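You operate a simulated robot arm through the tools that you are given. There is no shell and no other tool.

Carry out the task below with a simulated robot arm. There is one attempt and no reset: what you move stays moved.

## Task
Plunge the tank till floaters rise, then skim them into the orange bowl.
Fine: plunger and skimmer back where they stood. Set down upright: plunger.

Only the result counts: the job must be done as asked and must still hold three seconds after the hand-in. Knocking over, shifting, dropping, spilling or breaking anything else fails it.

## Robot
A 7-joint arm with a two-finger parallel gripper, fixed in place. Base frame: the origin is on the floor under the middle of its stand, x ahead of it, y to its left, z up; the work surface is at about z = 0.8. Units: m, rad, N and s.
It reaches about 1.372 m from its shoulder. Its first joint turns from -2.601 to 2.601 rad. Payload 3.43 kg.
The tool frame sits at the grasp point between the pads (the TCP): z along the fingers, y along the line on which they close. The tips reach 0.03 m beyond it. The gripper opens to 0.094 m. The fingers are 0.028 m wide and 0.01 m thick; the gripper's body (0.05 by 0.096 m) begins 0.055 m behind the TCP.
Orientation is that of the tool frame in the base frame, as [roll, pitch, yaw] about the fixed x, y, z axes, in that order (R = Rz(yaw) Ry(pitch) Rx(roll)). With the fingers straight down and closing along the base's y, the tool's x points along the base's -x, its y along +y and its z along -z.

## Interface
- The arm moves only by the tool send_rows. Its argument "series" is one flat list of numbers, 7 for each row, row after row: the shift along the base's x, y, z in units of 500 mm (1.0 is 500 mm), then the turn, a rotation vector about the base's x, y, z in units of 180 degrees (1.0 is 180 degrees), then the gripper command, from -1 (fully open) to 1 (shut), values between in proportion. In form: [x, y, z, ax, ay, az, hand, x, y, z, ax, ay, az, hand, ...]. A call has 1 to 20 rows; each row is the pose to reach, as a shift and turn from the pose commanded when the call began. A call with a number of a shift or a turn outside -1 to 1 is refused whole. Rows are played at 5 a second. More than 0.05 m and 0.15 rad between two rows, or a gripper value outside its range, and nothing of the call is played. A pose out of reach is approached as far as the arm can. The call stops where the force on the tool passes 40 N (or 10 N more than at its start, if that is more) or the arm is blocked; 0.2 s more then pass. Each finger travels about 0.045 m/s and halts on what it meets, pressing with about 29 N; the grip force reading is that of the motor and also rises with nothing between the fingers. The clock runs only during rows and for 0.2 s after the last one: add rows that repeat a pose to give the fingers time. The reply holds the time, the measured pose of the TCP, the force on the tool along the base axes, the opening and the grip force, in the units named above and with some noise, with the torque about the TCP (base axes, N m) and any sound that the robot's microphone picked up.
- Cameras (640 x 400 px; columns grow to the right, rows downward): "scene" is fixed at [0.401, -0.5, 1.5694]; the picture's right is [-0.78, -0.62, 0.00], its down [-0.57, 0.72, -0.40] and it looks along [0.25, -0.31, -0.92] (base axes); focal length 287 px, centre (320, 200). "wrist" rides on the gripper at [0.076, 0.014, -0.102] in the tool frame; the picture's right is [-0.18, 0.98, 0.00], its down [-0.75, -0.14, -0.64] and it looks along [-0.63, -0.12, 0.77] (tool axes); focal length 243 px, centre (320, 200). There is no depth. A picture from a camera that has moved, and an enlarged one, comes with that camera's place and axes in the base frame and with its lens.
- capture(camera): a new picture of that camera. No time passes.
- zoom(camera, box): a new picture of the part [left, top, right, bottom] of that camera's present view, enlarged. No time passes.
- job_done(): hands the job in; it is judged then, once.

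Places have to be worked out from the pictures, the camera data and where the tool is seen. Open the gripper and draw the arm clear of the work before you hand the job in, unless the task says otherwise.

The tools are called after "Emit:" by a JSON object that holds its "api" and its "payload". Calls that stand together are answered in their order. send_rows: Moves the arm, as the interface text tells. Its arguments: {"type":"object","properties":{"series":{"type":"array","items":{"type":"number"}}},"required":["series"]} The other tools are called the same way: capture (camera) takes a picture; zoom (camera, box) takes an enlarged picture of a part of a camera's view; job_done () hands the job in.

At the start:

```text
time: 0.0
eef_pos: [0.6096, -0.7782, 1.1784]
tool_rot: [3.14, 0.0, -3.141]
contact_force: [0.0, 0.3, -0.7]
torque: [0.0, 0.0, -0.02]
gripper_width: 0.0941
gripper_force: 0.0
```

scene: 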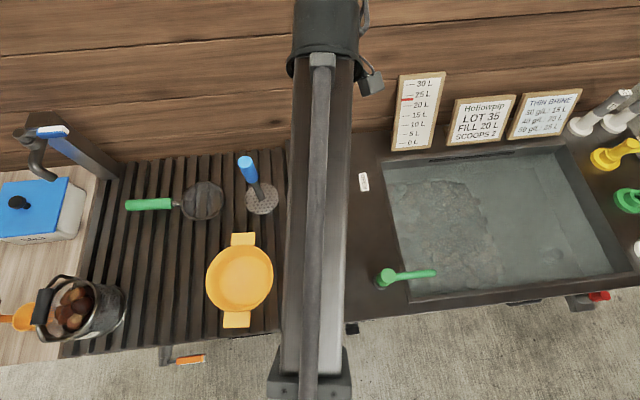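
wrist: 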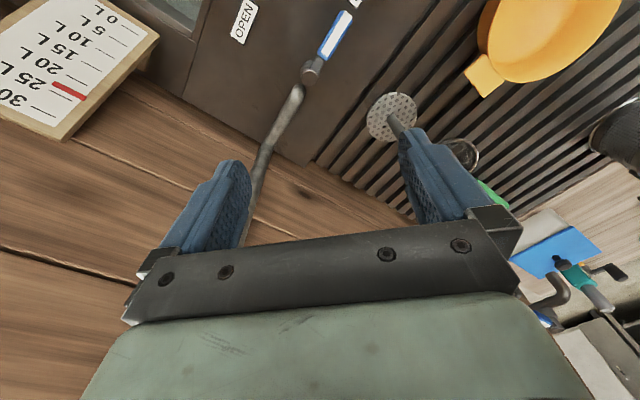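

I start by looking closely at the scene to identify the plunger, the skimmer, the tank and the signs. No motion yet.

Emit:
{"api": "zoom", "payload": {"camera": "scene", "box": [100, 130, 300, 255]}}

Emit:
{"api": "zoom", "payload": {"camera": "scene", "box": [350, 60, 640, 240]}}

Emit:
{"api": "zoom", "payload": {"camera": "scene", "box": [350, 160, 640, 340]}}

Emit:
{"api": "zoom", "payload": {"camera": "scene", "box": [0, 110, 290, 290]}}

Emit:
{"api": "zoom", "payload": {"camera": "scene", "box": [0, 220, 290, 400]}}

Emit:
{"api": "capture", "payload": {"camera": "wrist"}}

```text
3.20 times, centred on (200, 192) of scene
camera zoom: at [0.401, -0.5, 1.5694], right [-0.78, -0.62, 0.0], down [-0.57, 0.72, -0.4], along [0.25, -0.31, -0.92], focal length 917 px, centre (704, 224)
```

zoom: 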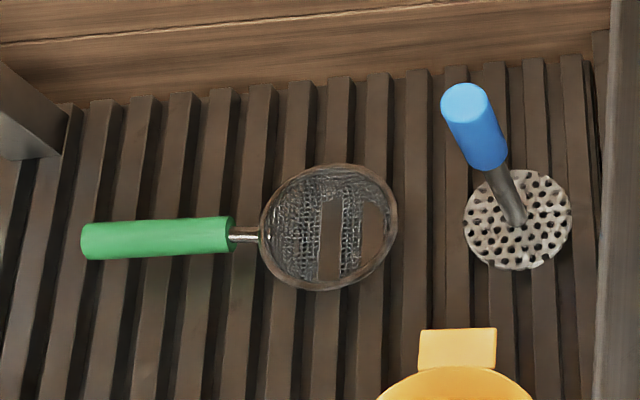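

```text
2.21 times, centred on (495, 150) of scene
camera zoom: at [0.401, -0.5, 1.5694], right [-0.78, -0.62, 0.0], down [-0.57, 0.72, -0.4], along [0.25, -0.31, -0.92], focal length 632 px, centre (-66, 310)
```

zoom: 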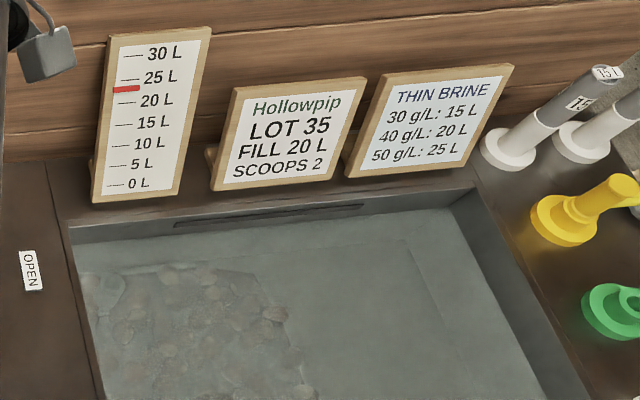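

```text
2.21 times, centred on (495, 250) of scene
camera zoom: at [0.401, -0.5, 1.5694], right [-0.78, -0.62, 0.0], down [-0.57, 0.72, -0.4], along [0.25, -0.31, -0.92], focal length 632 px, centre (-66, 90)
```

zoom: 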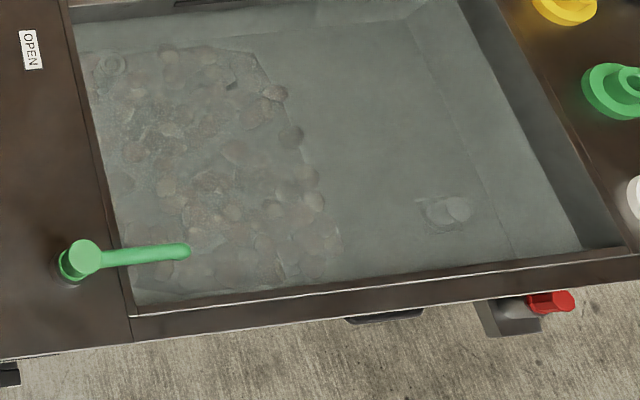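

```text
2.21 times, centred on (145, 200) of scene
camera zoom: at [0.401, -0.5, 1.5694], right [-0.78, -0.62, 0.0], down [-0.57, 0.72, -0.4], along [0.25, -0.31, -0.92], focal length 632 px, centre (706, 200)
```

zoom: 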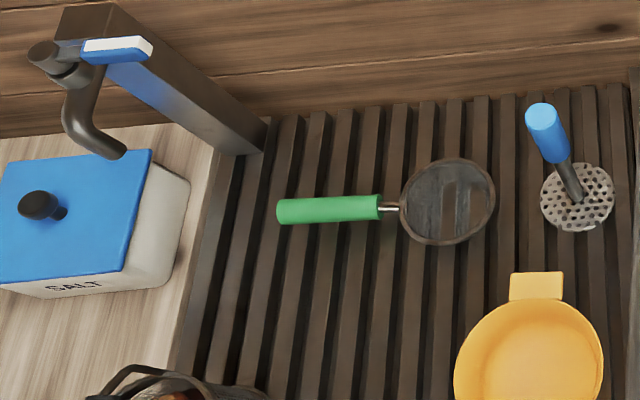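

```text
2.21 times, centred on (145, 310) of scene
camera zoom: at [0.401, -0.5, 1.5694], right [-0.78, -0.62, 0.0], down [-0.57, 0.72, -0.4], along [0.25, -0.31, -0.92], focal length 632 px, centre (706, -43)
```

zoom: 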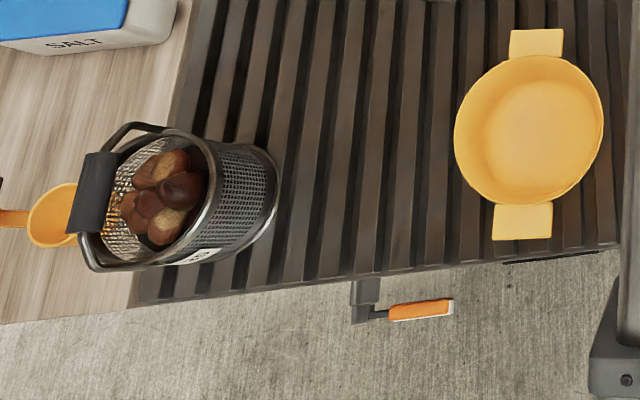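

```text
taken
camera wrist: at [0.5323, -0.7638, 1.2794], right [0.18, 0.98, 0.0], down [0.75, -0.14, 0.64], along [0.63, -0.12, -0.77], focal length 243 px, centre (320, 200)
```

wrist: 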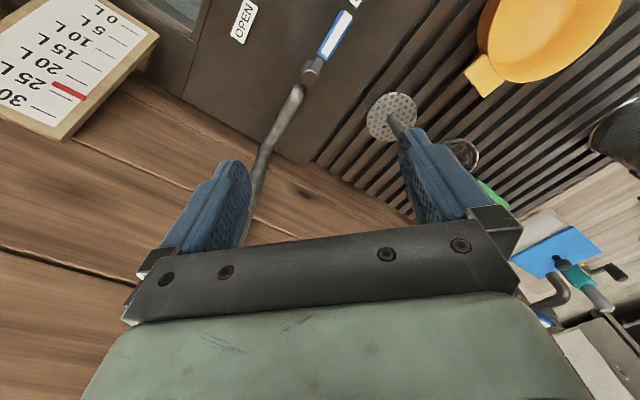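

The pictures show a bench turned 45° to the base: slatted drain board with the blue-handled perforated plunger, green-handled mesh skimmer and orange bowl on the left, and the tank with a heap of pips on the right. I swing the arm, raised, over the tank's front to inspect the water and free the scene camera's view.

Emit:
{"api": "send_rows", "payload": {"series": [-0.08, 0, 0.03, 0, 0, -0.025, -1, -0.17, 0, 0.06, 0, 0, -0.05, -1, -0.26, 0, 0.09, 0, 0, -0.075, -1, -0.35, 0, 0.12, 0, 0, -0.1, -1, -0.44, 0, 0.14, 0, 0, -0.125, -1, -0.53, 0, 0.16, 0, 0, -0.15, -1, -0.62, 0, 0.18, 0, 0, -0.175, -1, -0.71, 0, 0.2, 0, 0, -0.2, -1, -0.8, 0, 0.2, 0, 0, -0.225, -1, -0.88, 0, 0.2, 0, 0, -0.25, -1, -0.936, 0, 0.2, 0, 0, -0.25, -1]}}

```text
time: 2.1
eef_pos: [0.1961, -0.7993, 1.2391]
tool_rot: [-3.1, 0.049, 2.417]
contact_force: [-11.1, -3.4, 1.3]
torque: [0.6, -1.12, 0.91]
gripper_width: 0.0938
gripper_force: 0.1
out of reach, approached as far as the arm can: row 4, 5, 6, 7, 8, 9, 10
stopped in row 10: the force on the tool passed its limit at 57 N (the readings are from after the stop); the commanded pose is now the measured one
```

The move stopped on a force reading, so I look at both cameras to see what was touched.

Emit:
{"api": "capture", "payload": {"camera": "scene"}}

Emit:
{"api": "capture", "payload": {"camera": "wrist"}}

```text
taken
```

scene: 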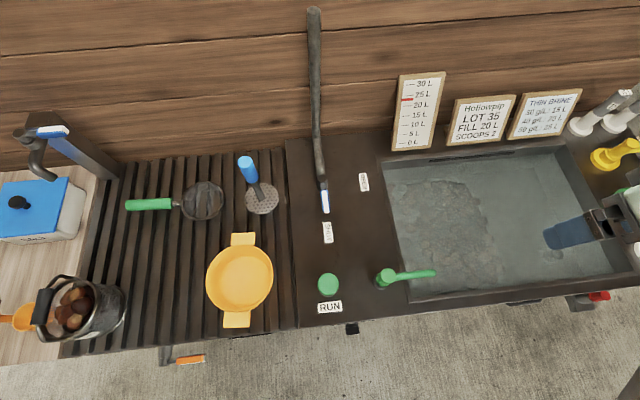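

```text
taken
camera wrist: at [0.1462, -0.7318, 1.3374], right [0.79, 0.61, -0.03], down [0.46, -0.56, 0.68], along [0.4, -0.55, -0.73], focal length 243 px, centre (320, 200)
```

wrist: 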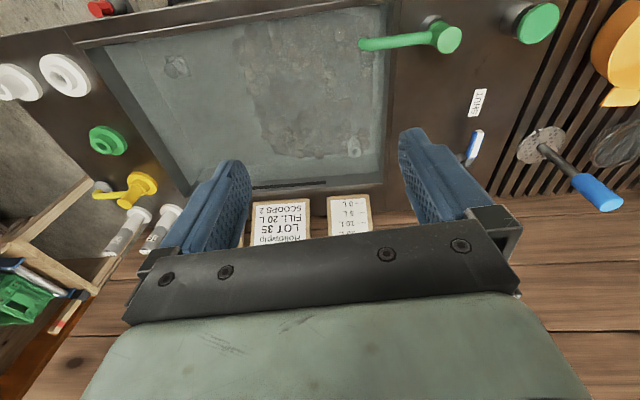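

Nothing visible was hit; the gripper hangs in free air over the tank's right part. I hold still to see whether the force reading persists or was just a strained joint pose.

Emit:
{"api": "send_rows", "payload": {"series": [0, 0, 0, 0, 0, 0, -1, 0, 0, 0, 0, 0, 0, -1]}}

Emit:
{"api": "zoom", "payload": {"camera": "scene", "box": [440, 140, 640, 265]}}

Emit:
{"api": "zoom", "payload": {"camera": "wrist", "box": [0, 150, 200, 400]}}

```text
time: 2.7
eef_pos: [0.1956, -0.8, 1.2393]
tool_rot: [-3.101, 0.049, 2.418]
contact_force: [-16.9, -7.2, 1.3]
torque: [0.99, -2.11, 1.71]
gripper_width: 0.094
gripper_force: 0.1
```

```text
3.20 times, centred on (540, 202) of scene
camera zoom: at [0.401, -0.5, 1.5694], right [-0.78, -0.62, 0.0], down [-0.57, 0.72, -0.4], along [0.25, -0.31, -0.92], focal length 917 px, centre (-384, 192)
```

zoom: 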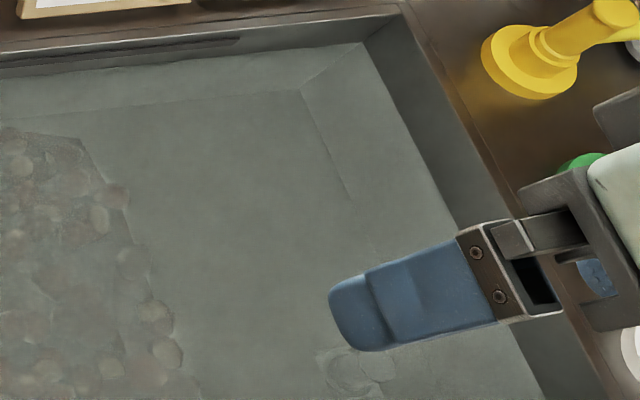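

```text
1.60 times, centred on (100, 275) of wrist
camera zoom: at [0.1463, -0.7319, 1.3372], right [0.79, 0.61, -0.03], down [0.46, -0.56, 0.68], along [0.4, -0.56, -0.73], focal length 388 px, centre (672, 80)
```

zoom: 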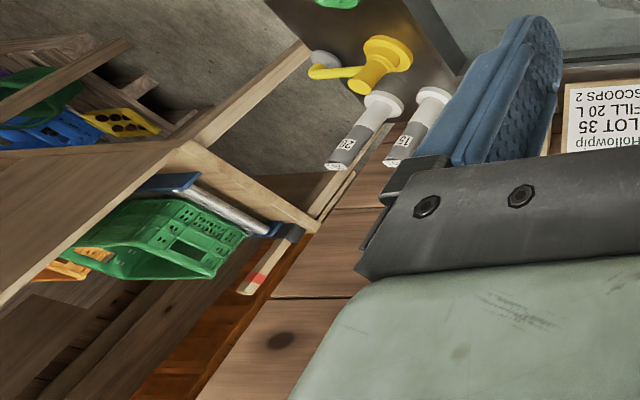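

The force persists around the wrist-camera position, so the gripper's rear likely touches the arm's own folded link. I back out along the same way, turning back, and check the force.

Emit:
{"api": "send_rows", "payload": {"series": [0.05, 0, 0, 0, 0, 0.025, -1, 0.12, 0, 0, 0, 0, 0.05, -1, 0.2, 0, 0, 0, 0, 0.075, -1, 0.28, 0, 0, 0, 0, 0.1, -1, 0.36, 0, 0, 0, 0, 0.125, -1]}}

Emit:
{"api": "capture", "payload": {"camera": "scene"}}

Emit:
{"api": "capture", "payload": {"camera": "wrist"}}

```text
time: 3.9
eef_pos: [0.3756, -0.7997, 1.2407]
tool_rot: [-3.101, 0.05, 2.809]
contact_force: [-0.6, -0.2, -0.5]
torque: [0.0, -0.01, -0.03]
gripper_width: 0.094
gripper_force: 0.1
```

```text
taken
```

scene: 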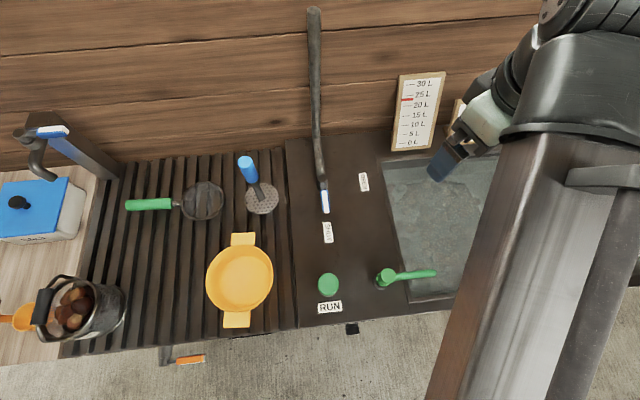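

```text
taken
camera wrist: at [0.3046, -0.7559, 1.3382], right [0.5, 0.87, -0.03], down [0.64, -0.34, 0.68], along [0.58, -0.36, -0.73], focal length 243 px, centre (320, 200)
```

wrist: 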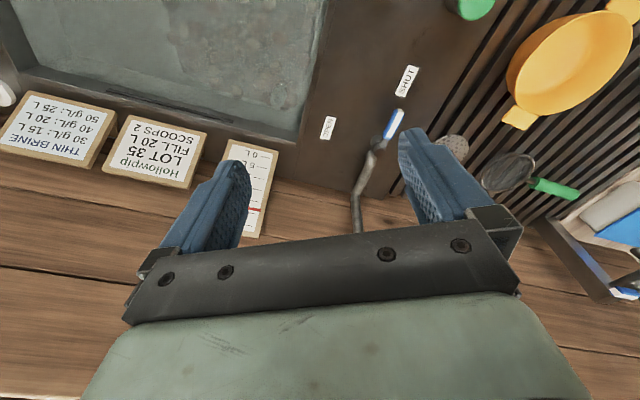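

The contact cleared as soon as I backed away, so it was the arm touching itself. Pipe/tap lever sits near R≈0.12 along the wall, so I cross over to the drain board at this height well in front of it, straightening the small tilt on the way.

Emit:
{"api": "send_rows", "payload": {"series": [0.063, 0.063, 0, 0.0044, 0.0027, 0, -1, 0.127, 0.127, 0, 0.0087, 0.0054, 0, -1, 0.191, 0.191, 0, 0.013, 0.0081, 0, -1, 0.255, 0.255, 0, 0.0174, 0.0108, 0, -1, 0.318, 0.318, 0, 0.0174, 0.0108, 0, -1, 0.382, 0.382, 0, 0.0174, 0.0108, 0, -1, 0.445, 0.445, 0, 0.0174, 0.0108, 0, -1, 0.509, 0.509, 0, 0.0174, 0.0108, 0, -1, 0.509, 0.509, 0, 0.0174, 0.0108, 0, -1]}}

Emit:
{"api": "capture", "payload": {"camera": "wrist"}}

Emit:
{"api": "capture", "payload": {"camera": "scene"}}

```text
time: 5.0
eef_pos: [0.5089, -0.6851, 1.2157]
tool_rot: [-3.118, 0.023, 2.825]
contact_force: [-6.4, -9.5, -0.9]
torque: [1.22, -0.87, 1.05]
gripper_width: 0.0942
gripper_force: 0.0
out of reach, approached as far as the arm can: row 2, 3, 4, 5
stopped in row 5: the force on the tool passed its limit at 75 N (the readings are from after the stop); the commanded pose is now the measured one
```

```text
taken
camera wrist: at [0.4387, -0.6437, 1.3148], right [0.48, 0.88, -0.02], down [0.66, -0.35, 0.66], along [0.57, -0.33, -0.75], focal length 243 px, centre (320, 200)
```

wrist: 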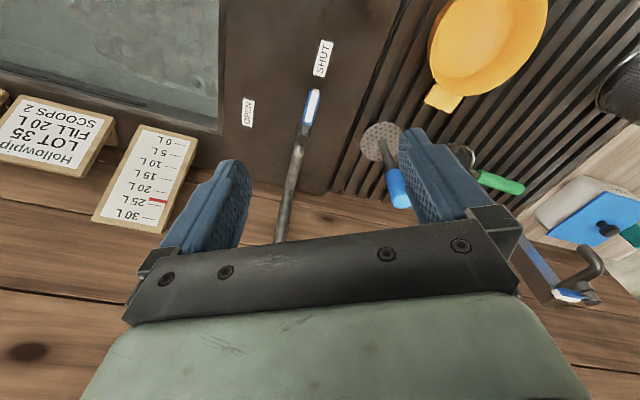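

```text
taken
```

scene: 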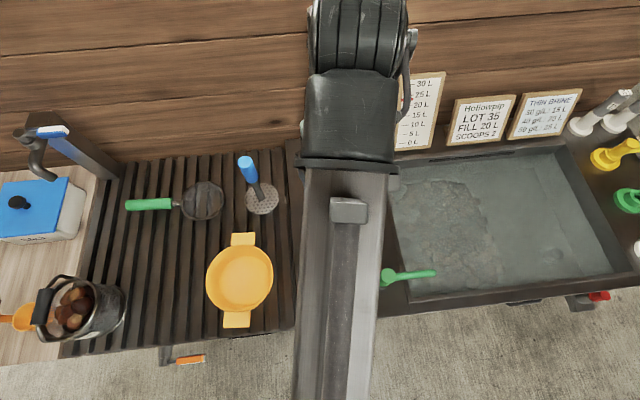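

The wrist camera bracket bumps the forearm when it faces the base, so I move outward a bit and yaw so that it points sideways (along the bench), which also lines the fingers up across the skimmer handle.

Emit:
{"api": "send_rows", "payload": {"series": [0.04, -0.04, 0.02, 0, 0, 0.04, -1, 0.08, -0.08, 0.04, 0, 0, 0.08, -1, 0.12, -0.12, 0.06, 0, 0, 0.12, -1, 0.12, -0.12, 0.06, 0, 0, 0.165, -1, 0.12, -0.12, 0.06, 0, 0, 0.21, -1, 0.12, -0.12, 0.06, 0, 0, 0.255, -1, 0.12, -0.12, 0.06, 0, 0, 0.3, -1, 0.12, -0.12, 0.06, 0, 0, 0.345, -1, 0.12, -0.12, 0.06, 0, 0, 0.351, -1]}}

Emit:
{"api": "capture", "payload": {"camera": "wrist"}}

Emit:
{"api": "capture", "payload": {"camera": "scene"}}

```text
time: 7.0
eef_pos: [0.5689, -0.7428, 1.2446]
tool_rot: [-3.119, 0.022, -2.354]
contact_force: [-0.2, 0.3, -0.1]
torque: [0.03, -0.02, 0.0]
gripper_width: 0.0939
gripper_force: 0.0
```

```text
taken
camera wrist: at [0.5013, -0.7878, 1.3441], right [-0.57, 0.82, -0.02], down [0.61, 0.43, 0.66], along [0.55, 0.36, -0.75], focal length 243 px, centre (320, 200)
```

wrist: 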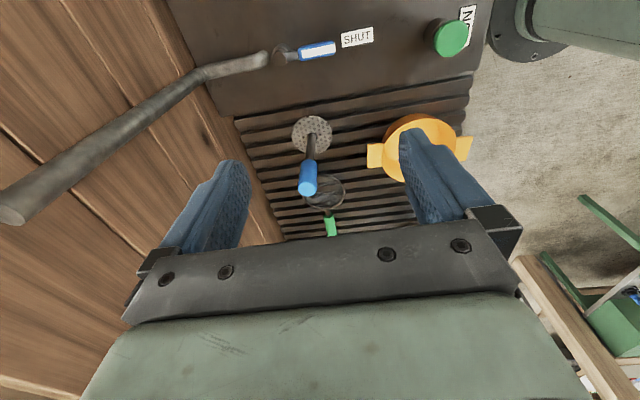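

```text
taken
```

scene: 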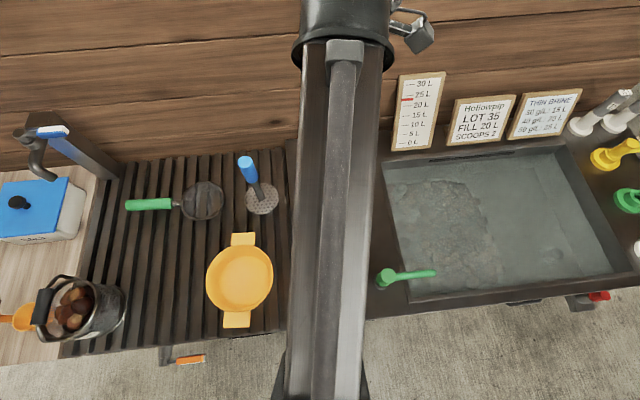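

The tool is now aligned (closing across the handle line) and free of contact. I zoom on the plunger in both views to fix its position and handle height.

Emit:
{"api": "zoom", "payload": {"camera": "wrist", "box": [260, 90, 420, 260]}}

Emit:
{"api": "zoom", "payload": {"camera": "scene", "box": [220, 140, 300, 230]}}

Emit:
{"api": "zoom", "payload": {"camera": "scene", "box": [115, 165, 245, 235]}}

Emit:
{"api": "zoom", "payload": {"camera": "scene", "box": [190, 220, 290, 335]}}

Emit:
{"api": "zoom", "payload": {"camera": "wrist", "box": [0, 0, 200, 240]}}

```text
2.35 times, centred on (340, 175) of wrist
camera zoom: at [0.5013, -0.7878, 1.3441], right [-0.57, 0.82, -0.02], down [0.61, 0.43, 0.66], along [0.55, 0.36, -0.75], focal length 571 px, centre (273, 259)
```

zoom: 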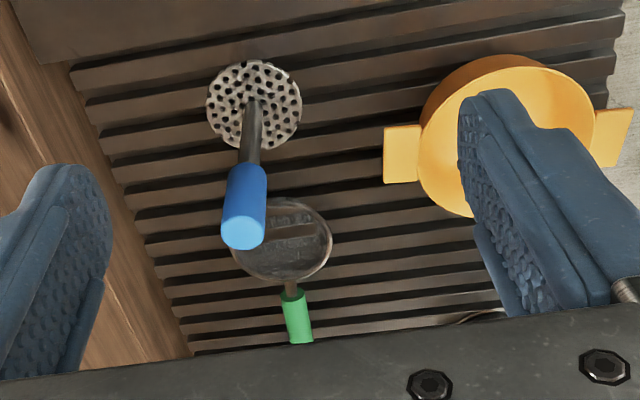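

```text
4.44 times, centred on (260, 185) of scene
camera zoom: at [0.401, -0.5, 1.5694], right [-0.78, -0.62, 0.0], down [-0.57, 0.72, -0.4], along [0.25, -0.31, -0.92], focal length 1274 px, centre (587, 267)
```

zoom: 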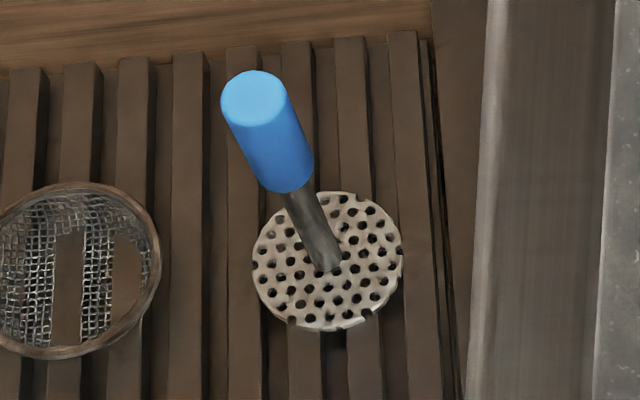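

```text
4.92 times, centred on (180, 200) of scene
camera zoom: at [0.401, -0.5, 1.5694], right [-0.78, -0.62, 0.0], down [-0.57, 0.72, -0.4], along [0.25, -0.31, -0.92], focal length 1411 px, centre (1009, 200)
```

zoom: 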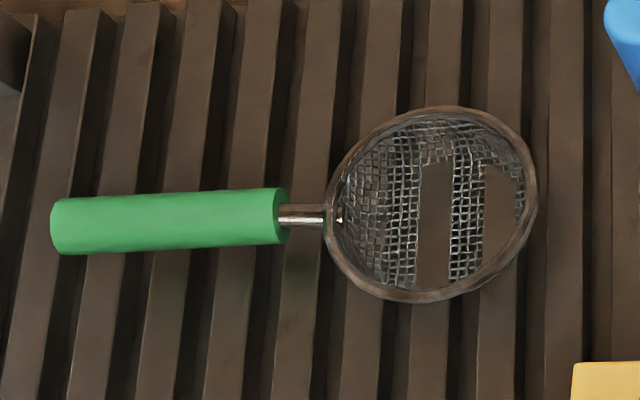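

```text
3.48 times, centred on (240, 278) of scene
camera zoom: at [0.401, -0.5, 1.5694], right [-0.78, -0.62, 0.0], down [-0.57, 0.72, -0.4], along [0.25, -0.31, -0.92], focal length 997 px, centre (598, -70)
```

zoom: 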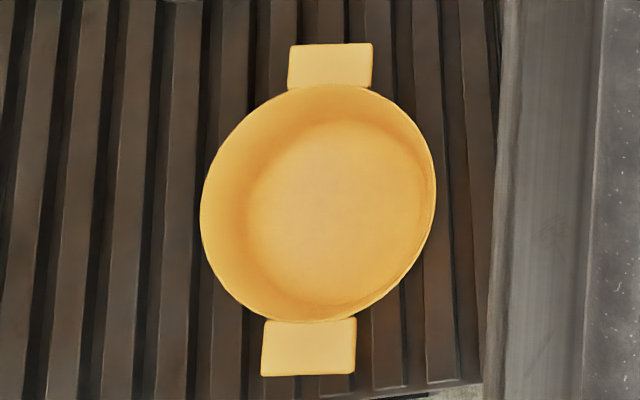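

```text
1.67 times, centred on (100, 120) of wrist
camera zoom: at [0.5013, -0.7878, 1.3441], right [-0.57, 0.82, -0.02], down [0.61, 0.43, 0.66], along [0.55, 0.36, -0.75], focal length 404 px, centre (687, 333)
```

zoom: 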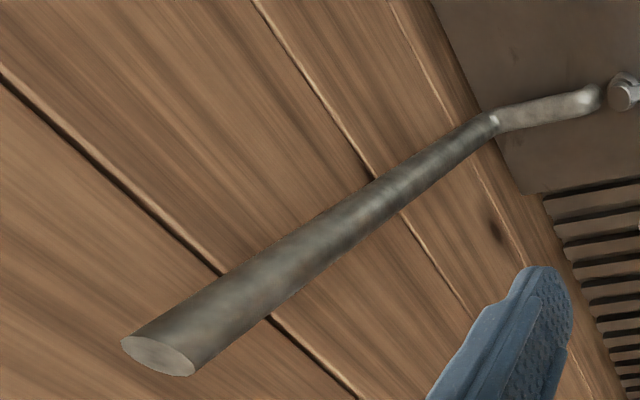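

I place the plunger at about (0.737, -0.659) with handle top at z≈1.02 and disc on the board at ~0.80. I move above it, straighten the 0.03 rad tilt, and look again from close.

Emit:
{"api": "send_rows", "payload": {"series": [0.067, 0.034, 0, 0, 0.0025, 0, -1, 0.134, 0.068, -0.02, 0, 0.005, 0, -1, 0.2, 0.102, -0.06, 0, 0.0075, 0, -1, 0.267, 0.136, -0.1, 0, 0.01, 0, -1, 0.334, 0.17, -0.14, 0, 0.01, 0, -1, 0.334, 0.17, -0.19, 0, 0.01, 0, -1, 0.334, 0.17, -0.19, 0, 0.01, 0, -1]}}

Emit:
{"api": "capture", "payload": {"camera": "wrist"}}

Emit:
{"api": "capture", "payload": {"camera": "scene"}}

```text
time: 8.6
eef_pos: [0.7336, -0.6583, 1.149]
tool_rot: [-3.141, 0.001, -2.357]
contact_force: [0.3, -0.2, 0.0]
torque: [-0.02, -0.02, 0.01]
gripper_width: 0.0942
gripper_force: 0.0
```

```text
taken
camera wrist: at [0.6692, -0.7026, 1.2517], right [-0.56, 0.83, 0.0], down [0.63, 0.43, 0.64], along [0.53, 0.36, -0.77], focal length 243 px, centre (320, 200)
```

wrist: 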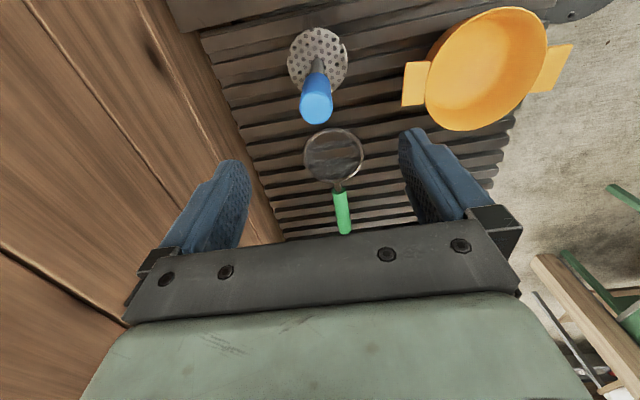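

```text
taken
```

scene: 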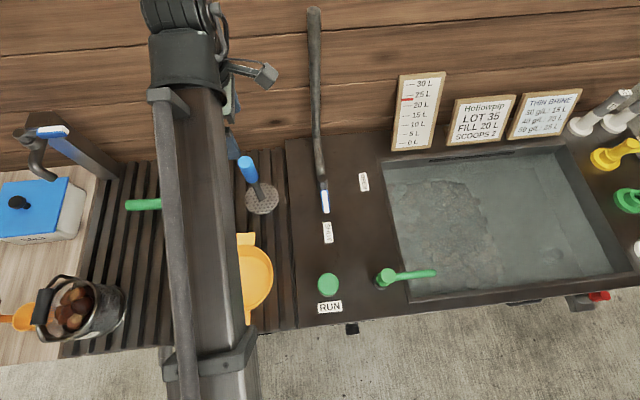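

Near alignment: the handle top appears almost on the tool axis (column ~317 vs 320). I zoom to measure the remaining offset.

Emit:
{"api": "zoom", "payload": {"camera": "wrist", "box": [270, 20, 370, 130]}}

```text
3.64 times, centred on (320, 75) of wrist
camera zoom: at [0.6692, -0.7026, 1.2517], right [-0.56, 0.83, 0.0], down [0.63, 0.43, 0.64], along [0.53, 0.36, -0.77], focal length 882 px, centre (320, 654)
```

zoom: 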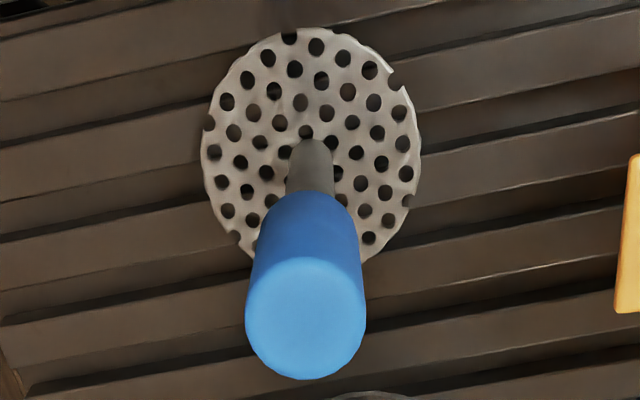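

The handle is ~4 mm off along the closing line; I correct that and descend so the fingers straddle the blue handle.

Emit:
{"api": "send_rows", "payload": {"series": [0.0042, -0.0064, -0.06, 0, 0, 0, -1, 0.0042, -0.0064, -0.14, 0, 0, 0, -1, 0.0042, -0.0064, -0.22, 0, 0, 0, -1, 0.0042, -0.0064, -0.29, 0, 0, 0, -1, 0.0042, -0.0064, -0.336, 0, 0, 0, -1, 0.0042, -0.0064, -0.336, 0, 0, 0, -1]}}

Emit:
{"api": "capture", "payload": {"camera": "wrist"}}

Emit:
{"api": "zoom", "payload": {"camera": "scene", "box": [200, 120, 300, 220]}}

```text
time: 10.0
eef_pos: [0.7379, -0.6627, 0.9838]
tool_rot: [3.141, 0.001, -2.356]
contact_force: [0.2, 0.0, -0.4]
torque: [-0.03, -0.01, -0.03]
gripper_width: 0.0938
gripper_force: 0.1
```

```text
taken
camera wrist: at [0.6743, -0.7061, 1.0857], right [-0.56, 0.83, 0.0], down [0.63, 0.43, 0.64], along [0.53, 0.36, -0.77], focal length 243 px, centre (320, 200)
```

wrist: 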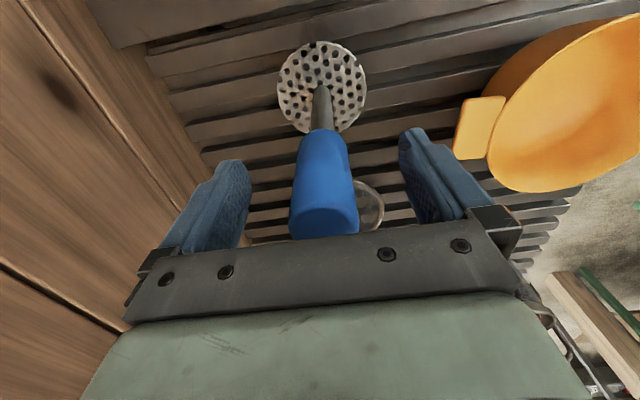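

```text
4.00 times, centred on (250, 170) of scene
camera zoom: at [0.401, -0.5, 1.5694], right [-0.78, -0.62, 0.0], down [-0.57, 0.72, -0.4], along [0.25, -0.31, -0.92], focal length 1146 px, centre (600, 320)
```

zoom: 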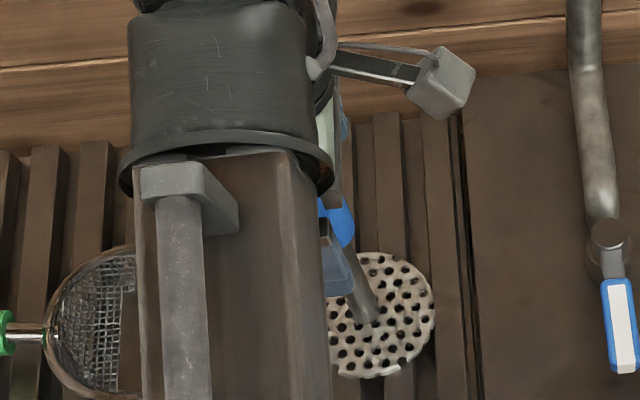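

The fingers straddle the handle with ~2 mm of off-centre; I correct it and close.

Emit:
{"api": "send_rows", "payload": {"series": [-0.002, 0.0032, -0.004, 0, 0, 0, -1, -0.002, 0.0032, -0.004, 0, 0, 0, 1, -0.002, 0.0032, -0.004, 0, 0, 0, 1, -0.002, 0.0032, -0.004, 0, 0, 0, 1, -0.002, 0.0032, -0.004, 0, 0, 0, 1, -0.002, 0.0032, -0.004, 0, 0, 0, 1, -0.002, 0.0032, -0.004, 0, 0, 0, 1]}}

Emit:
{"api": "capture", "payload": {"camera": "wrist"}}

Emit:
{"api": "zoom", "payload": {"camera": "scene", "box": [200, 120, 300, 220]}}

```text
time: 11.6
eef_pos: [0.738, -0.6612, 0.9799]
tool_rot: [-3.141, -0.003, -2.356]
contact_force: [0.9, 0.7, -0.2]
torque: [0.08, 0.07, -0.07]
gripper_width: 0.0349
gripper_force: 28.9
```

```text
taken
camera wrist: at [0.6735, -0.7045, 1.0828], right [-0.56, 0.83, 0.0], down [0.63, 0.43, 0.64], along [0.53, 0.36, -0.77], focal length 243 px, centre (320, 200)
```

wrist: 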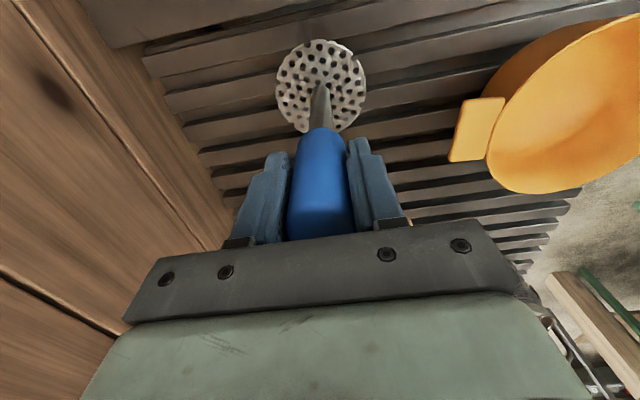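

```text
4.00 times, centred on (250, 170) of scene
camera zoom: at [0.401, -0.5, 1.5694], right [-0.78, -0.62, 0.0], down [-0.57, 0.72, -0.4], along [0.25, -0.31, -0.92], focal length 1146 px, centre (600, 320)
```

zoom: 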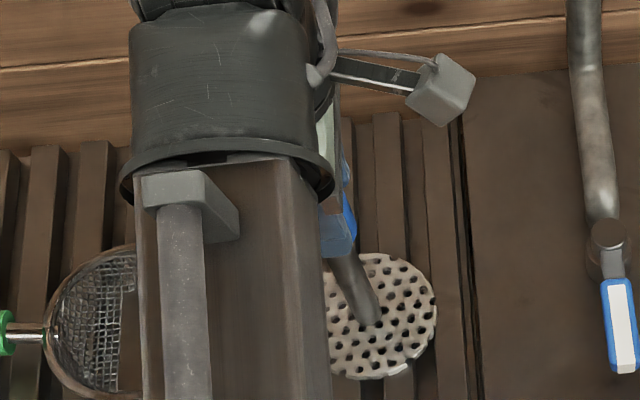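

The plunger is held (width 0.035, 29 N) at TCP (0.737, -0.662, 0.981) — I note that as the return pose. I lift it straight up 0.2 m, then draw it back from the wall before crossing to the tank.

Emit:
{"api": "send_rows", "payload": {"series": [0, 0, 0.04, 0, 0, 0, 1, 0, 0, 0.1, 0, 0, 0, 1, 0, 0, 0.18, 0, 0, 0, 1, 0, 0, 0.26, 0, 0, 0, 1, 0, 0, 0.34, 0, 0, 0, 1, 0, 0, 0.4, 0, 0, 0, 1, -0.05, 0.05, 0.42, 0, 0, 0, 1, -0.1, 0.1, 0.44, 0, 0, 0, 1, -0.15, 0.15, 0.44, 0, 0, 0, 1, -0.2, 0.2, 0.44, 0, 0, 0, 1, -0.2, 0.2, 0.44, 0, 0, 0, 1]}}

Emit:
{"api": "capture", "payload": {"camera": "scene"}}

Emit:
{"api": "capture", "payload": {"camera": "wrist"}}

```text
time: 14.0
eef_pos: [0.641, -0.5626, 1.1918]
tool_rot: [-3.131, 0.0, -2.358]
contact_force: [0.5, 0.9, -5.6]
torque: [-0.03, 0.02, 0.03]
gripper_width: 0.0342
gripper_force: 29.0
out of reach, approached as far as the arm can: row 10, 11
```

```text
taken
```

scene: 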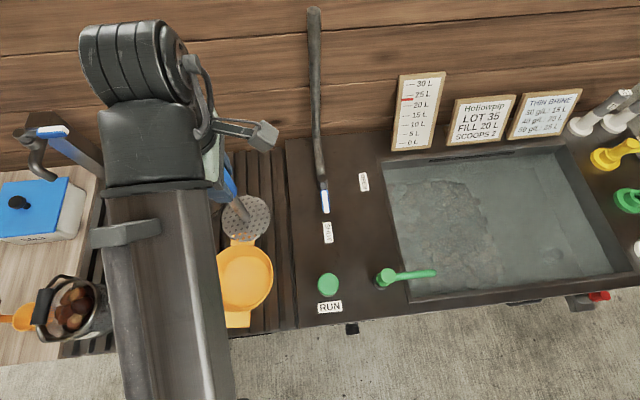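

```text
taken
camera wrist: at [0.5744, -0.6056, 1.2946], right [-0.56, 0.83, -0.01], down [0.63, 0.44, 0.64], along [0.54, 0.36, -0.77], focal length 243 px, centre (320, 200)
```

wrist: 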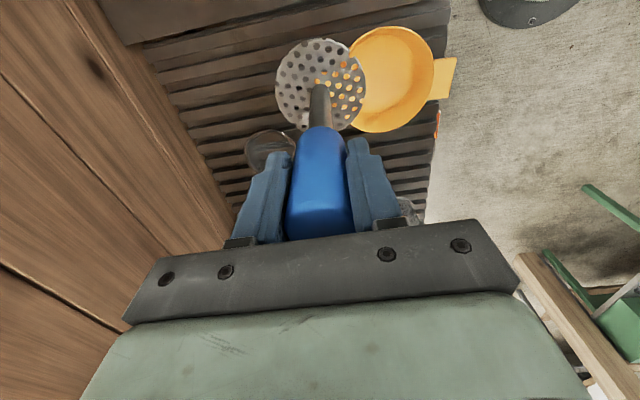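

The plunger hangs free in the grip. Now I carry it along the bench to above the pip heap in the tank (R≈0.43, F≈0.865).

Emit:
{"api": "send_rows", "payload": {"series": [-0.055, -0.069, 0, 0, 0, 0, 1, -0.115, -0.132, 0, 0, 0, 0, 1, -0.175, -0.196, 0, 0, 0, 0, 1, -0.235, -0.26, 0, 0, 0, 0, 1, -0.295, -0.324, 0, 0, 0, 0, 1, -0.355, -0.388, 0, 0, 0, 0, 1, -0.415, -0.452, 0, 0, 0, 0, 1, -0.476, -0.516, 0, 0, 0, 0, 1, -0.537, -0.58, 0, 0, 0, 0, 1, -0.598, -0.644, 0, 0, 0, 0, 1, -0.659, -0.708, 0, 0, 0, 0, 1, -0.659, -0.708, 0, 0, 0, 0, 1]}}

Emit:
{"api": "capture", "payload": {"camera": "scene"}}

Emit:
{"api": "capture", "payload": {"camera": "wrist"}}

```text
time: 16.6
eef_pos: [0.3093, -0.9148, 1.1915]
tool_rot: [-3.141, 0.0, -2.357]
contact_force: [-0.1, -0.4, -4.8]
torque: [-0.01, 0.04, -0.04]
gripper_width: 0.0339
gripper_force: 29.1
```

```text
taken
```

scene: 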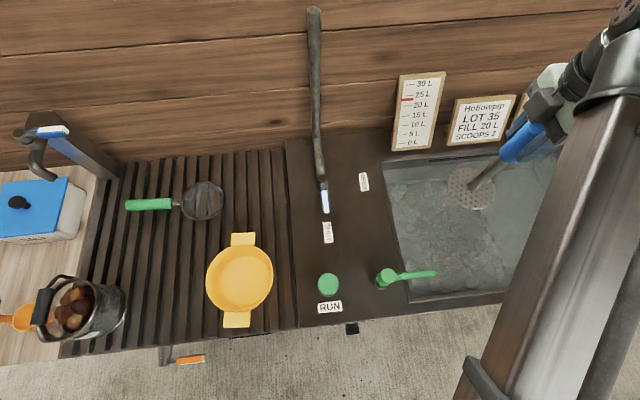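

```text
taken
camera wrist: at [0.2453, -0.9601, 1.2941], right [-0.56, 0.83, 0.0], down [0.63, 0.43, 0.64], along [0.53, 0.36, -0.77], focal length 243 px, centre (320, 200)
```

wrist: 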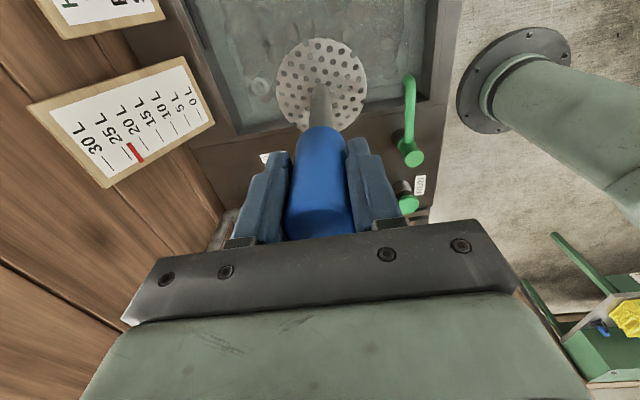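

The plunger disc hangs over the heap. I lower it into the water gently, watching the force.

Emit:
{"api": "send_rows", "payload": {"series": [0, 0, -0.08, 0, 0, 0, 1, 0, 0, -0.16, 0, 0, 0, 1, 0, 0, -0.24, 0, 0, 0, 1, 0, 0, -0.32, 0, 0, 0, 1, 0, 0, -0.4, 0, 0, 0, 1, 0, 0, -0.45, 0, 0, 0, 1, 0, 0, -0.5, 0, 0, 0, 1, 0, 0, -0.54, 0, 0, 0, 1, 0, 0, -0.56, 0, 0, 0, 1, 0, 0, -0.56, 0, 0, 0, 1]}}

Emit:
{"api": "capture", "payload": {"camera": "scene"}}

Emit:
{"api": "zoom", "payload": {"camera": "scene", "box": [370, 120, 620, 310]}}

Emit:
{"api": "capture", "payload": {"camera": "wrist"}}

```text
time: 18.8
eef_pos: [0.3107, -0.9177, 0.9114]
tool_rot: [3.141, 0.0, -2.356]
contact_force: [0.6, 0.2, -4.8]
torque: [-0.04, -0.01, 0.04]
gripper_width: 0.0336
gripper_force: 29.0
```

```text
taken
```

scene: 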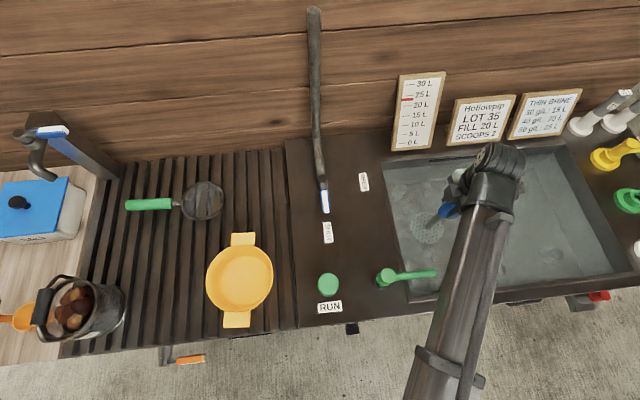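

```text
2.11 times, centred on (495, 215) of scene
camera zoom: at [0.401, -0.5, 1.5694], right [-0.78, -0.62, 0.0], down [-0.57, 0.72, -0.4], along [0.25, -0.31, -0.92], focal length 603 px, centre (-48, 168)
```

zoom: 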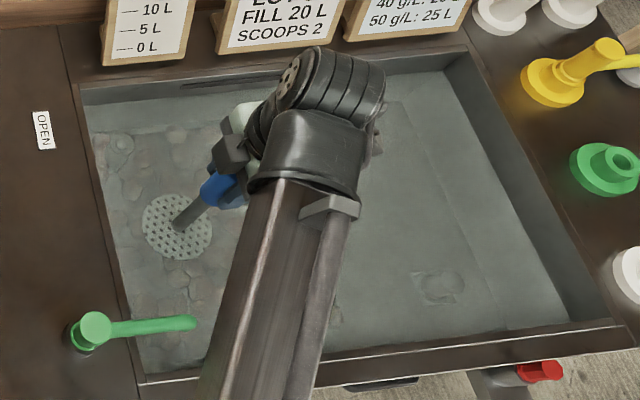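

```text
taken
camera wrist: at [0.2458, -0.961, 1.0134], right [-0.56, 0.83, 0.0], down [0.63, 0.43, 0.64], along [0.53, 0.36, -0.77], focal length 243 px, centre (320, 200)
```

wrist: 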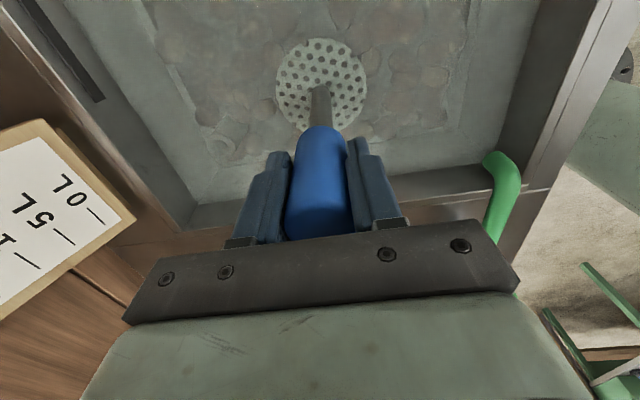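

The disc is now under water with no pile contact yet (force unchanged). I continue down slowly to find the heap.

Emit:
{"api": "send_rows", "payload": {"series": [0, 0, -0.03, 0, 0, 0, 1, 0, 0, -0.06, 0, 0, 0, 1, 0, 0, -0.09, 0, 0, 0, 1, 0, 0, -0.12, 0, 0, 0, 1, 0, 0, -0.12, 0, 0, 0, 1]}}

Emit:
{"api": "zoom", "payload": {"camera": "scene", "box": [370, 120, 620, 310]}}

Emit:
{"api": "capture", "payload": {"camera": "wrist"}}

```text
time: 20.0
eef_pos: [0.3105, -0.9166, 0.8514]
tool_rot: [-3.141, 0.0, -2.357]
contact_force: [0.6, 0.0, -4.9]
torque: [-0.01, 0.0, 0.0]
gripper_width: 0.0337
gripper_force: 29.0
```

```text
2.11 times, centred on (495, 215) of scene
camera zoom: at [0.401, -0.5, 1.5694], right [-0.78, -0.62, 0.0], down [-0.57, 0.72, -0.4], along [0.25, -0.31, -0.92], focal length 603 px, centre (-48, 168)
```

zoom: 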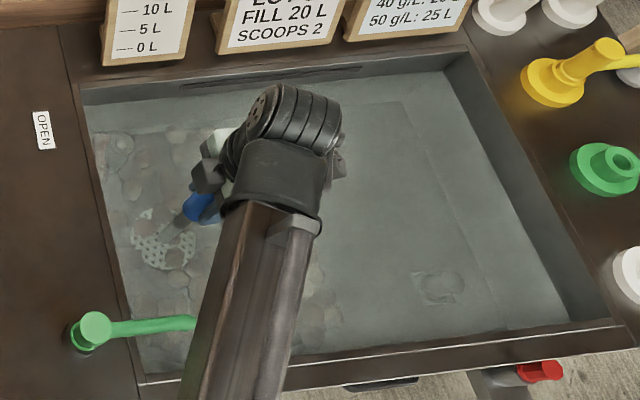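

```text
taken
camera wrist: at [0.2462, -0.9606, 0.9534], right [-0.56, 0.83, 0.0], down [0.63, 0.43, 0.64], along [0.53, 0.36, -0.77], focal length 243 px, centre (320, 200)
```

wrist: 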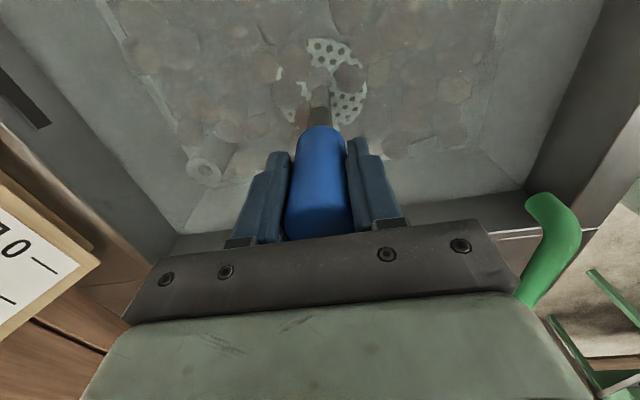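

The disc has entered the heap without noticeable resistance. I press a bit further to find the bottom.

Emit:
{"api": "send_rows", "payload": {"series": [0, 0, -0.01, 0, 0, 0, 1, 0, 0, -0.02, 0, 0, 0, 1, 0, 0, -0.03, 0, 0, 0, 1, 0, 0, -0.04, 0, 0, 0, 1, 0, 0, -0.04, 0, 0, 0, 1]}}

Emit:
{"api": "zoom", "payload": {"camera": "scene", "box": [370, 120, 620, 310]}}

Emit:
{"api": "capture", "payload": {"camera": "wrist"}}

```text
time: 21.2
eef_pos: [0.3106, -0.9155, 0.8312]
tool_rot: [-3.14, 0.001, -2.357]
contact_force: [0.0, 0.5, -4.6]
torque: [-0.02, 0.01, -0.01]
gripper_width: 0.0336
gripper_force: 28.9
```

```text
2.11 times, centred on (495, 215) of scene
camera zoom: at [0.401, -0.5, 1.5694], right [-0.78, -0.62, 0.0], down [-0.57, 0.72, -0.4], along [0.25, -0.31, -0.92], focal length 603 px, centre (-48, 168)
```

zoom: 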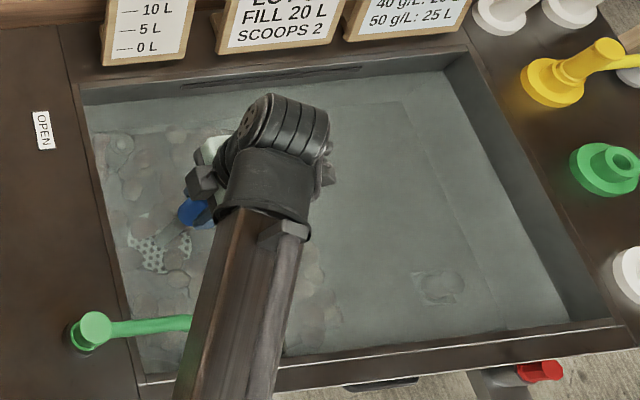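

```text
taken
camera wrist: at [0.2461, -0.9603, 0.9342], right [-0.56, 0.83, 0.0], down [0.63, 0.43, 0.64], along [0.53, 0.36, -0.77], focal length 243 px, centre (320, 200)
```

wrist: 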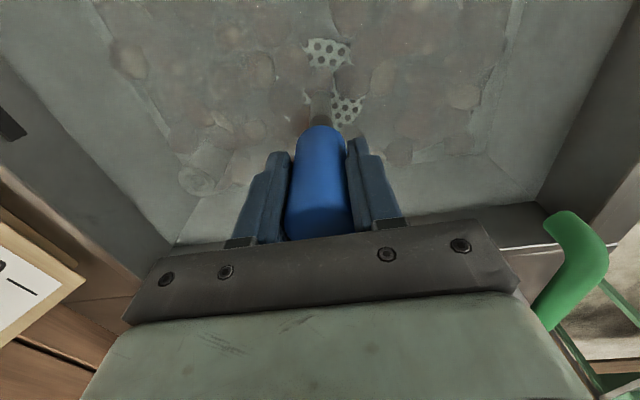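

Still no bottom contact at disc z≈0.65. I now make three full up-and-down strokes at this spot and see whether anything rises.

Emit:
{"api": "send_rows", "payload": {"series": [0, 0, 0.08, 0, 0, 0, 1, 0, 0, 0.16, 0, 0, 0, 1, 0, 0, 0.2, 0, 0, 0, 1, 0, 0, 0.14, 0, 0, 0, 1, 0, 0, 0.06, 0, 0, 0, 1, 0, 0, 0, 0, 0, 0, 1, 0, 0, 0.08, 0, 0, 0, 1, 0, 0, 0.16, 0, 0, 0, 1, 0, 0, 0.2, 0, 0, 0, 1, 0, 0, 0.14, 0, 0, 0, 1, 0, 0, 0.06, 0, 0, 0, 1, 0, 0, 0, 0, 0, 0, 1, 0, 0, 0.08, 0, 0, 0, 1, 0, 0, 0.16, 0, 0, 0, 1, 0, 0, 0.2, 0, 0, 0, 1, 0, 0, 0.14, 0, 0, 0, 1, 0, 0, 0.06, 0, 0, 0, 1, 0, 0, 0, 0, 0, 0, 1, 0, 0, 0, 0, 0, 0, 1]}}

Emit:
{"api": "zoom", "payload": {"camera": "scene", "box": [370, 120, 620, 310]}}

Emit:
{"api": "capture", "payload": {"camera": "wrist"}}

```text
time: 25.2
eef_pos: [0.3083, -0.9156, 0.8318]
tool_rot: [-3.141, -0.001, -2.355]
contact_force: [-0.1, 0.3, -4.5]
torque: [-0.02, 0.03, 0.01]
gripper_width: 0.0332
gripper_force: 29.2
```

```text
2.11 times, centred on (495, 215) of scene
camera zoom: at [0.401, -0.5, 1.5694], right [-0.78, -0.62, 0.0], down [-0.57, 0.72, -0.4], along [0.25, -0.31, -0.92], focal length 603 px, centre (-48, 168)
```

zoom: 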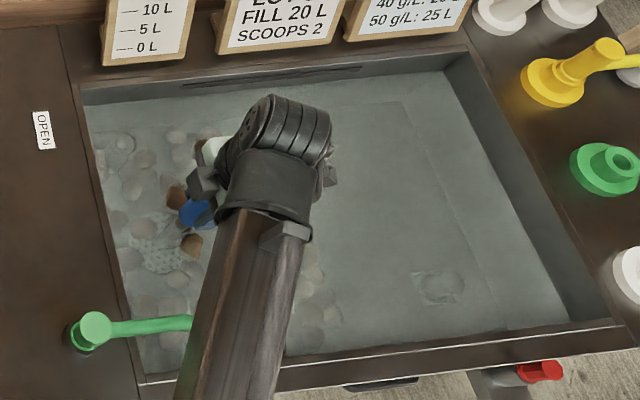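

```text
taken
camera wrist: at [0.2444, -0.96, 0.9341], right [-0.56, 0.83, 0.0], down [0.63, 0.43, 0.64], along [0.53, 0.36, -0.77], focal length 243 px, centre (320, 200)
```

wrist: 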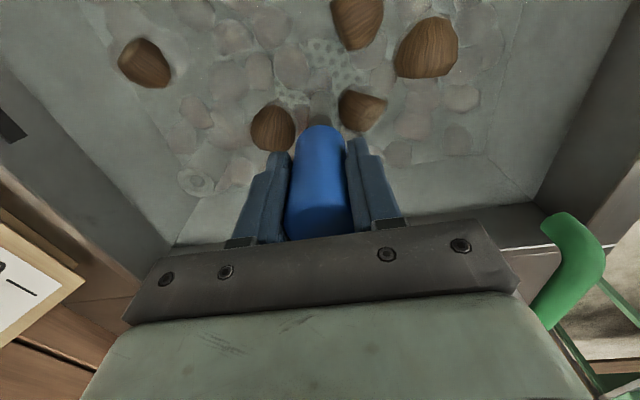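

Brown floaters have risen – I count five around the stem at z≈0.74. Two float above the disc, so I slide the plunger sideways under water (towards +R) to get out from beneath them before lifting, then look again.

Emit:
{"api": "send_rows", "payload": {"series": [-0.03, -0.03, 0, 0, 0, 0, 1, -0.06, -0.06, 0, 0, 0, 0, 1, -0.09, -0.09, 0, 0, 0, 0, 1, -0.12, -0.12, 0, 0, 0, 0, 1, -0.15, -0.15, 0, 0, 0, 0, 1, -0.15, -0.15, 0, 0, 0, 0, 1]}}

Emit:
{"api": "zoom", "payload": {"camera": "scene", "box": [370, 120, 620, 310]}}

Emit:
{"api": "capture", "payload": {"camera": "wrist"}}

```text
time: 26.6
eef_pos: [0.2363, -0.9916, 0.8319]
tool_rot: [-3.141, 0.0, -2.356]
contact_force: [0.6, 0.6, -4.5]
torque: [0.02, 0.04, 0.01]
gripper_width: 0.0335
gripper_force: 28.9
```

```text
2.11 times, centred on (495, 215) of scene
camera zoom: at [0.401, -0.5, 1.5694], right [-0.78, -0.62, 0.0], down [-0.57, 0.72, -0.4], along [0.25, -0.31, -0.92], focal length 603 px, centre (-48, 168)
```

zoom: 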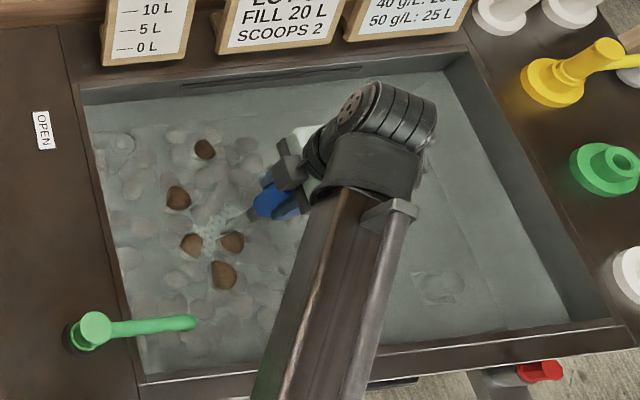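

```text
taken
camera wrist: at [0.171, -1.0363, 0.9337], right [-0.56, 0.83, 0.0], down [0.63, 0.43, 0.64], along [0.53, 0.36, -0.77], focal length 243 px, centre (320, 200)
```

wrist: 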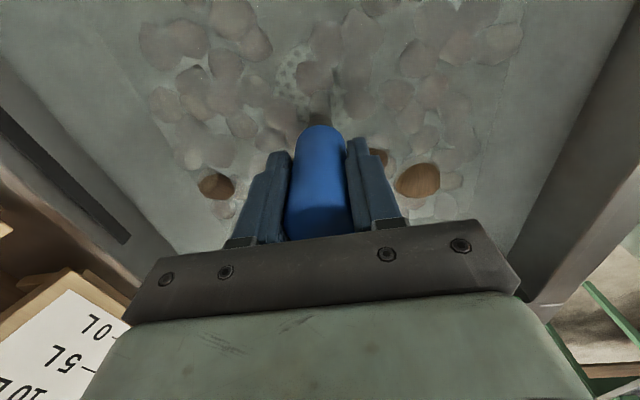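

Five floaters are visible (none newly over the disc, but one is close to its edge), the rest of the tank being hidden by the arm. I slide a bit further from them, then make two more strokes to check whether any more come up.

Emit:
{"api": "send_rows", "payload": {"series": [-0.03, -0.03, 0, 0, 0, 0, 1, -0.06, -0.06, 0, 0, 0, 0, 1, -0.08, -0.08, 0, 0, 0, 0, 1, -0.08, -0.08, 0.08, 0, 0, 0, 1, -0.08, -0.08, 0.14, 0, 0, 0, 1, -0.08, -0.08, 0.08, 0, 0, 0, 1, -0.08, -0.08, 0, 0, 0, 0, 1, -0.08, -0.08, 0.08, 0, 0, 0, 1, -0.08, -0.08, 0.14, 0, 0, 0, 1, -0.08, -0.08, 0.08, 0, 0, 0, 1, -0.08, -0.08, 0, 0, 0, 0, 1, -0.08, -0.08, 0, 0, 0, 0, 1]}}

Emit:
{"api": "zoom", "payload": {"camera": "scene", "box": [370, 120, 620, 310]}}

Emit:
{"api": "capture", "payload": {"camera": "wrist"}}

```text
time: 29.2
eef_pos: [0.195, -1.0303, 0.8334]
tool_rot: [3.141, -0.001, -2.357]
contact_force: [0.3, -0.1, -3.8]
torque: [-0.02, 0.01, -0.01]
gripper_width: 0.0334
gripper_force: 29.1
```

```text
2.11 times, centred on (495, 215) of scene
camera zoom: at [0.401, -0.5, 1.5694], right [-0.78, -0.62, 0.0], down [-0.57, 0.72, -0.4], along [0.25, -0.31, -0.92], focal length 603 px, centre (-48, 168)
```

zoom: 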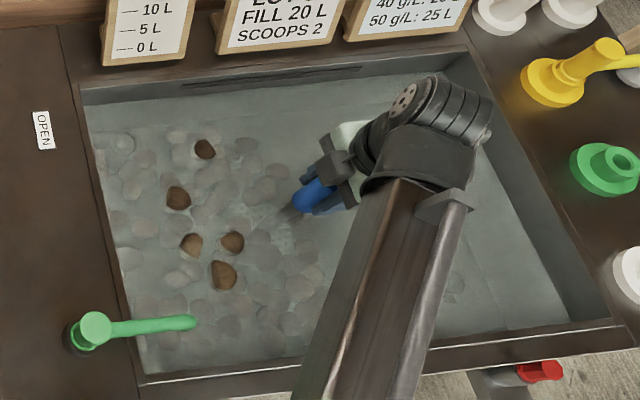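

```text
taken
camera wrist: at [0.1317, -1.0745, 0.935], right [-0.56, 0.83, 0.0], down [0.63, 0.43, 0.64], along [0.53, 0.36, -0.77], focal length 243 px, centre (320, 200)
```

wrist: 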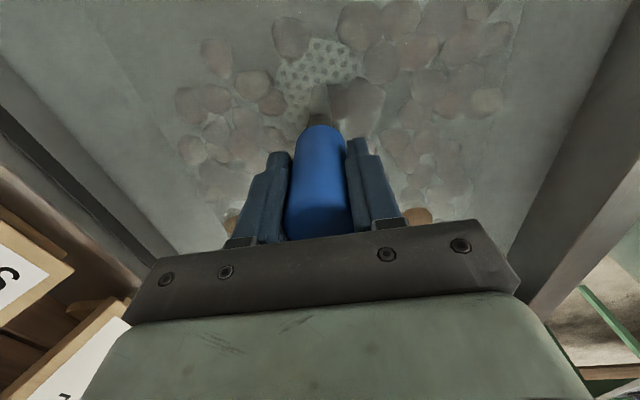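

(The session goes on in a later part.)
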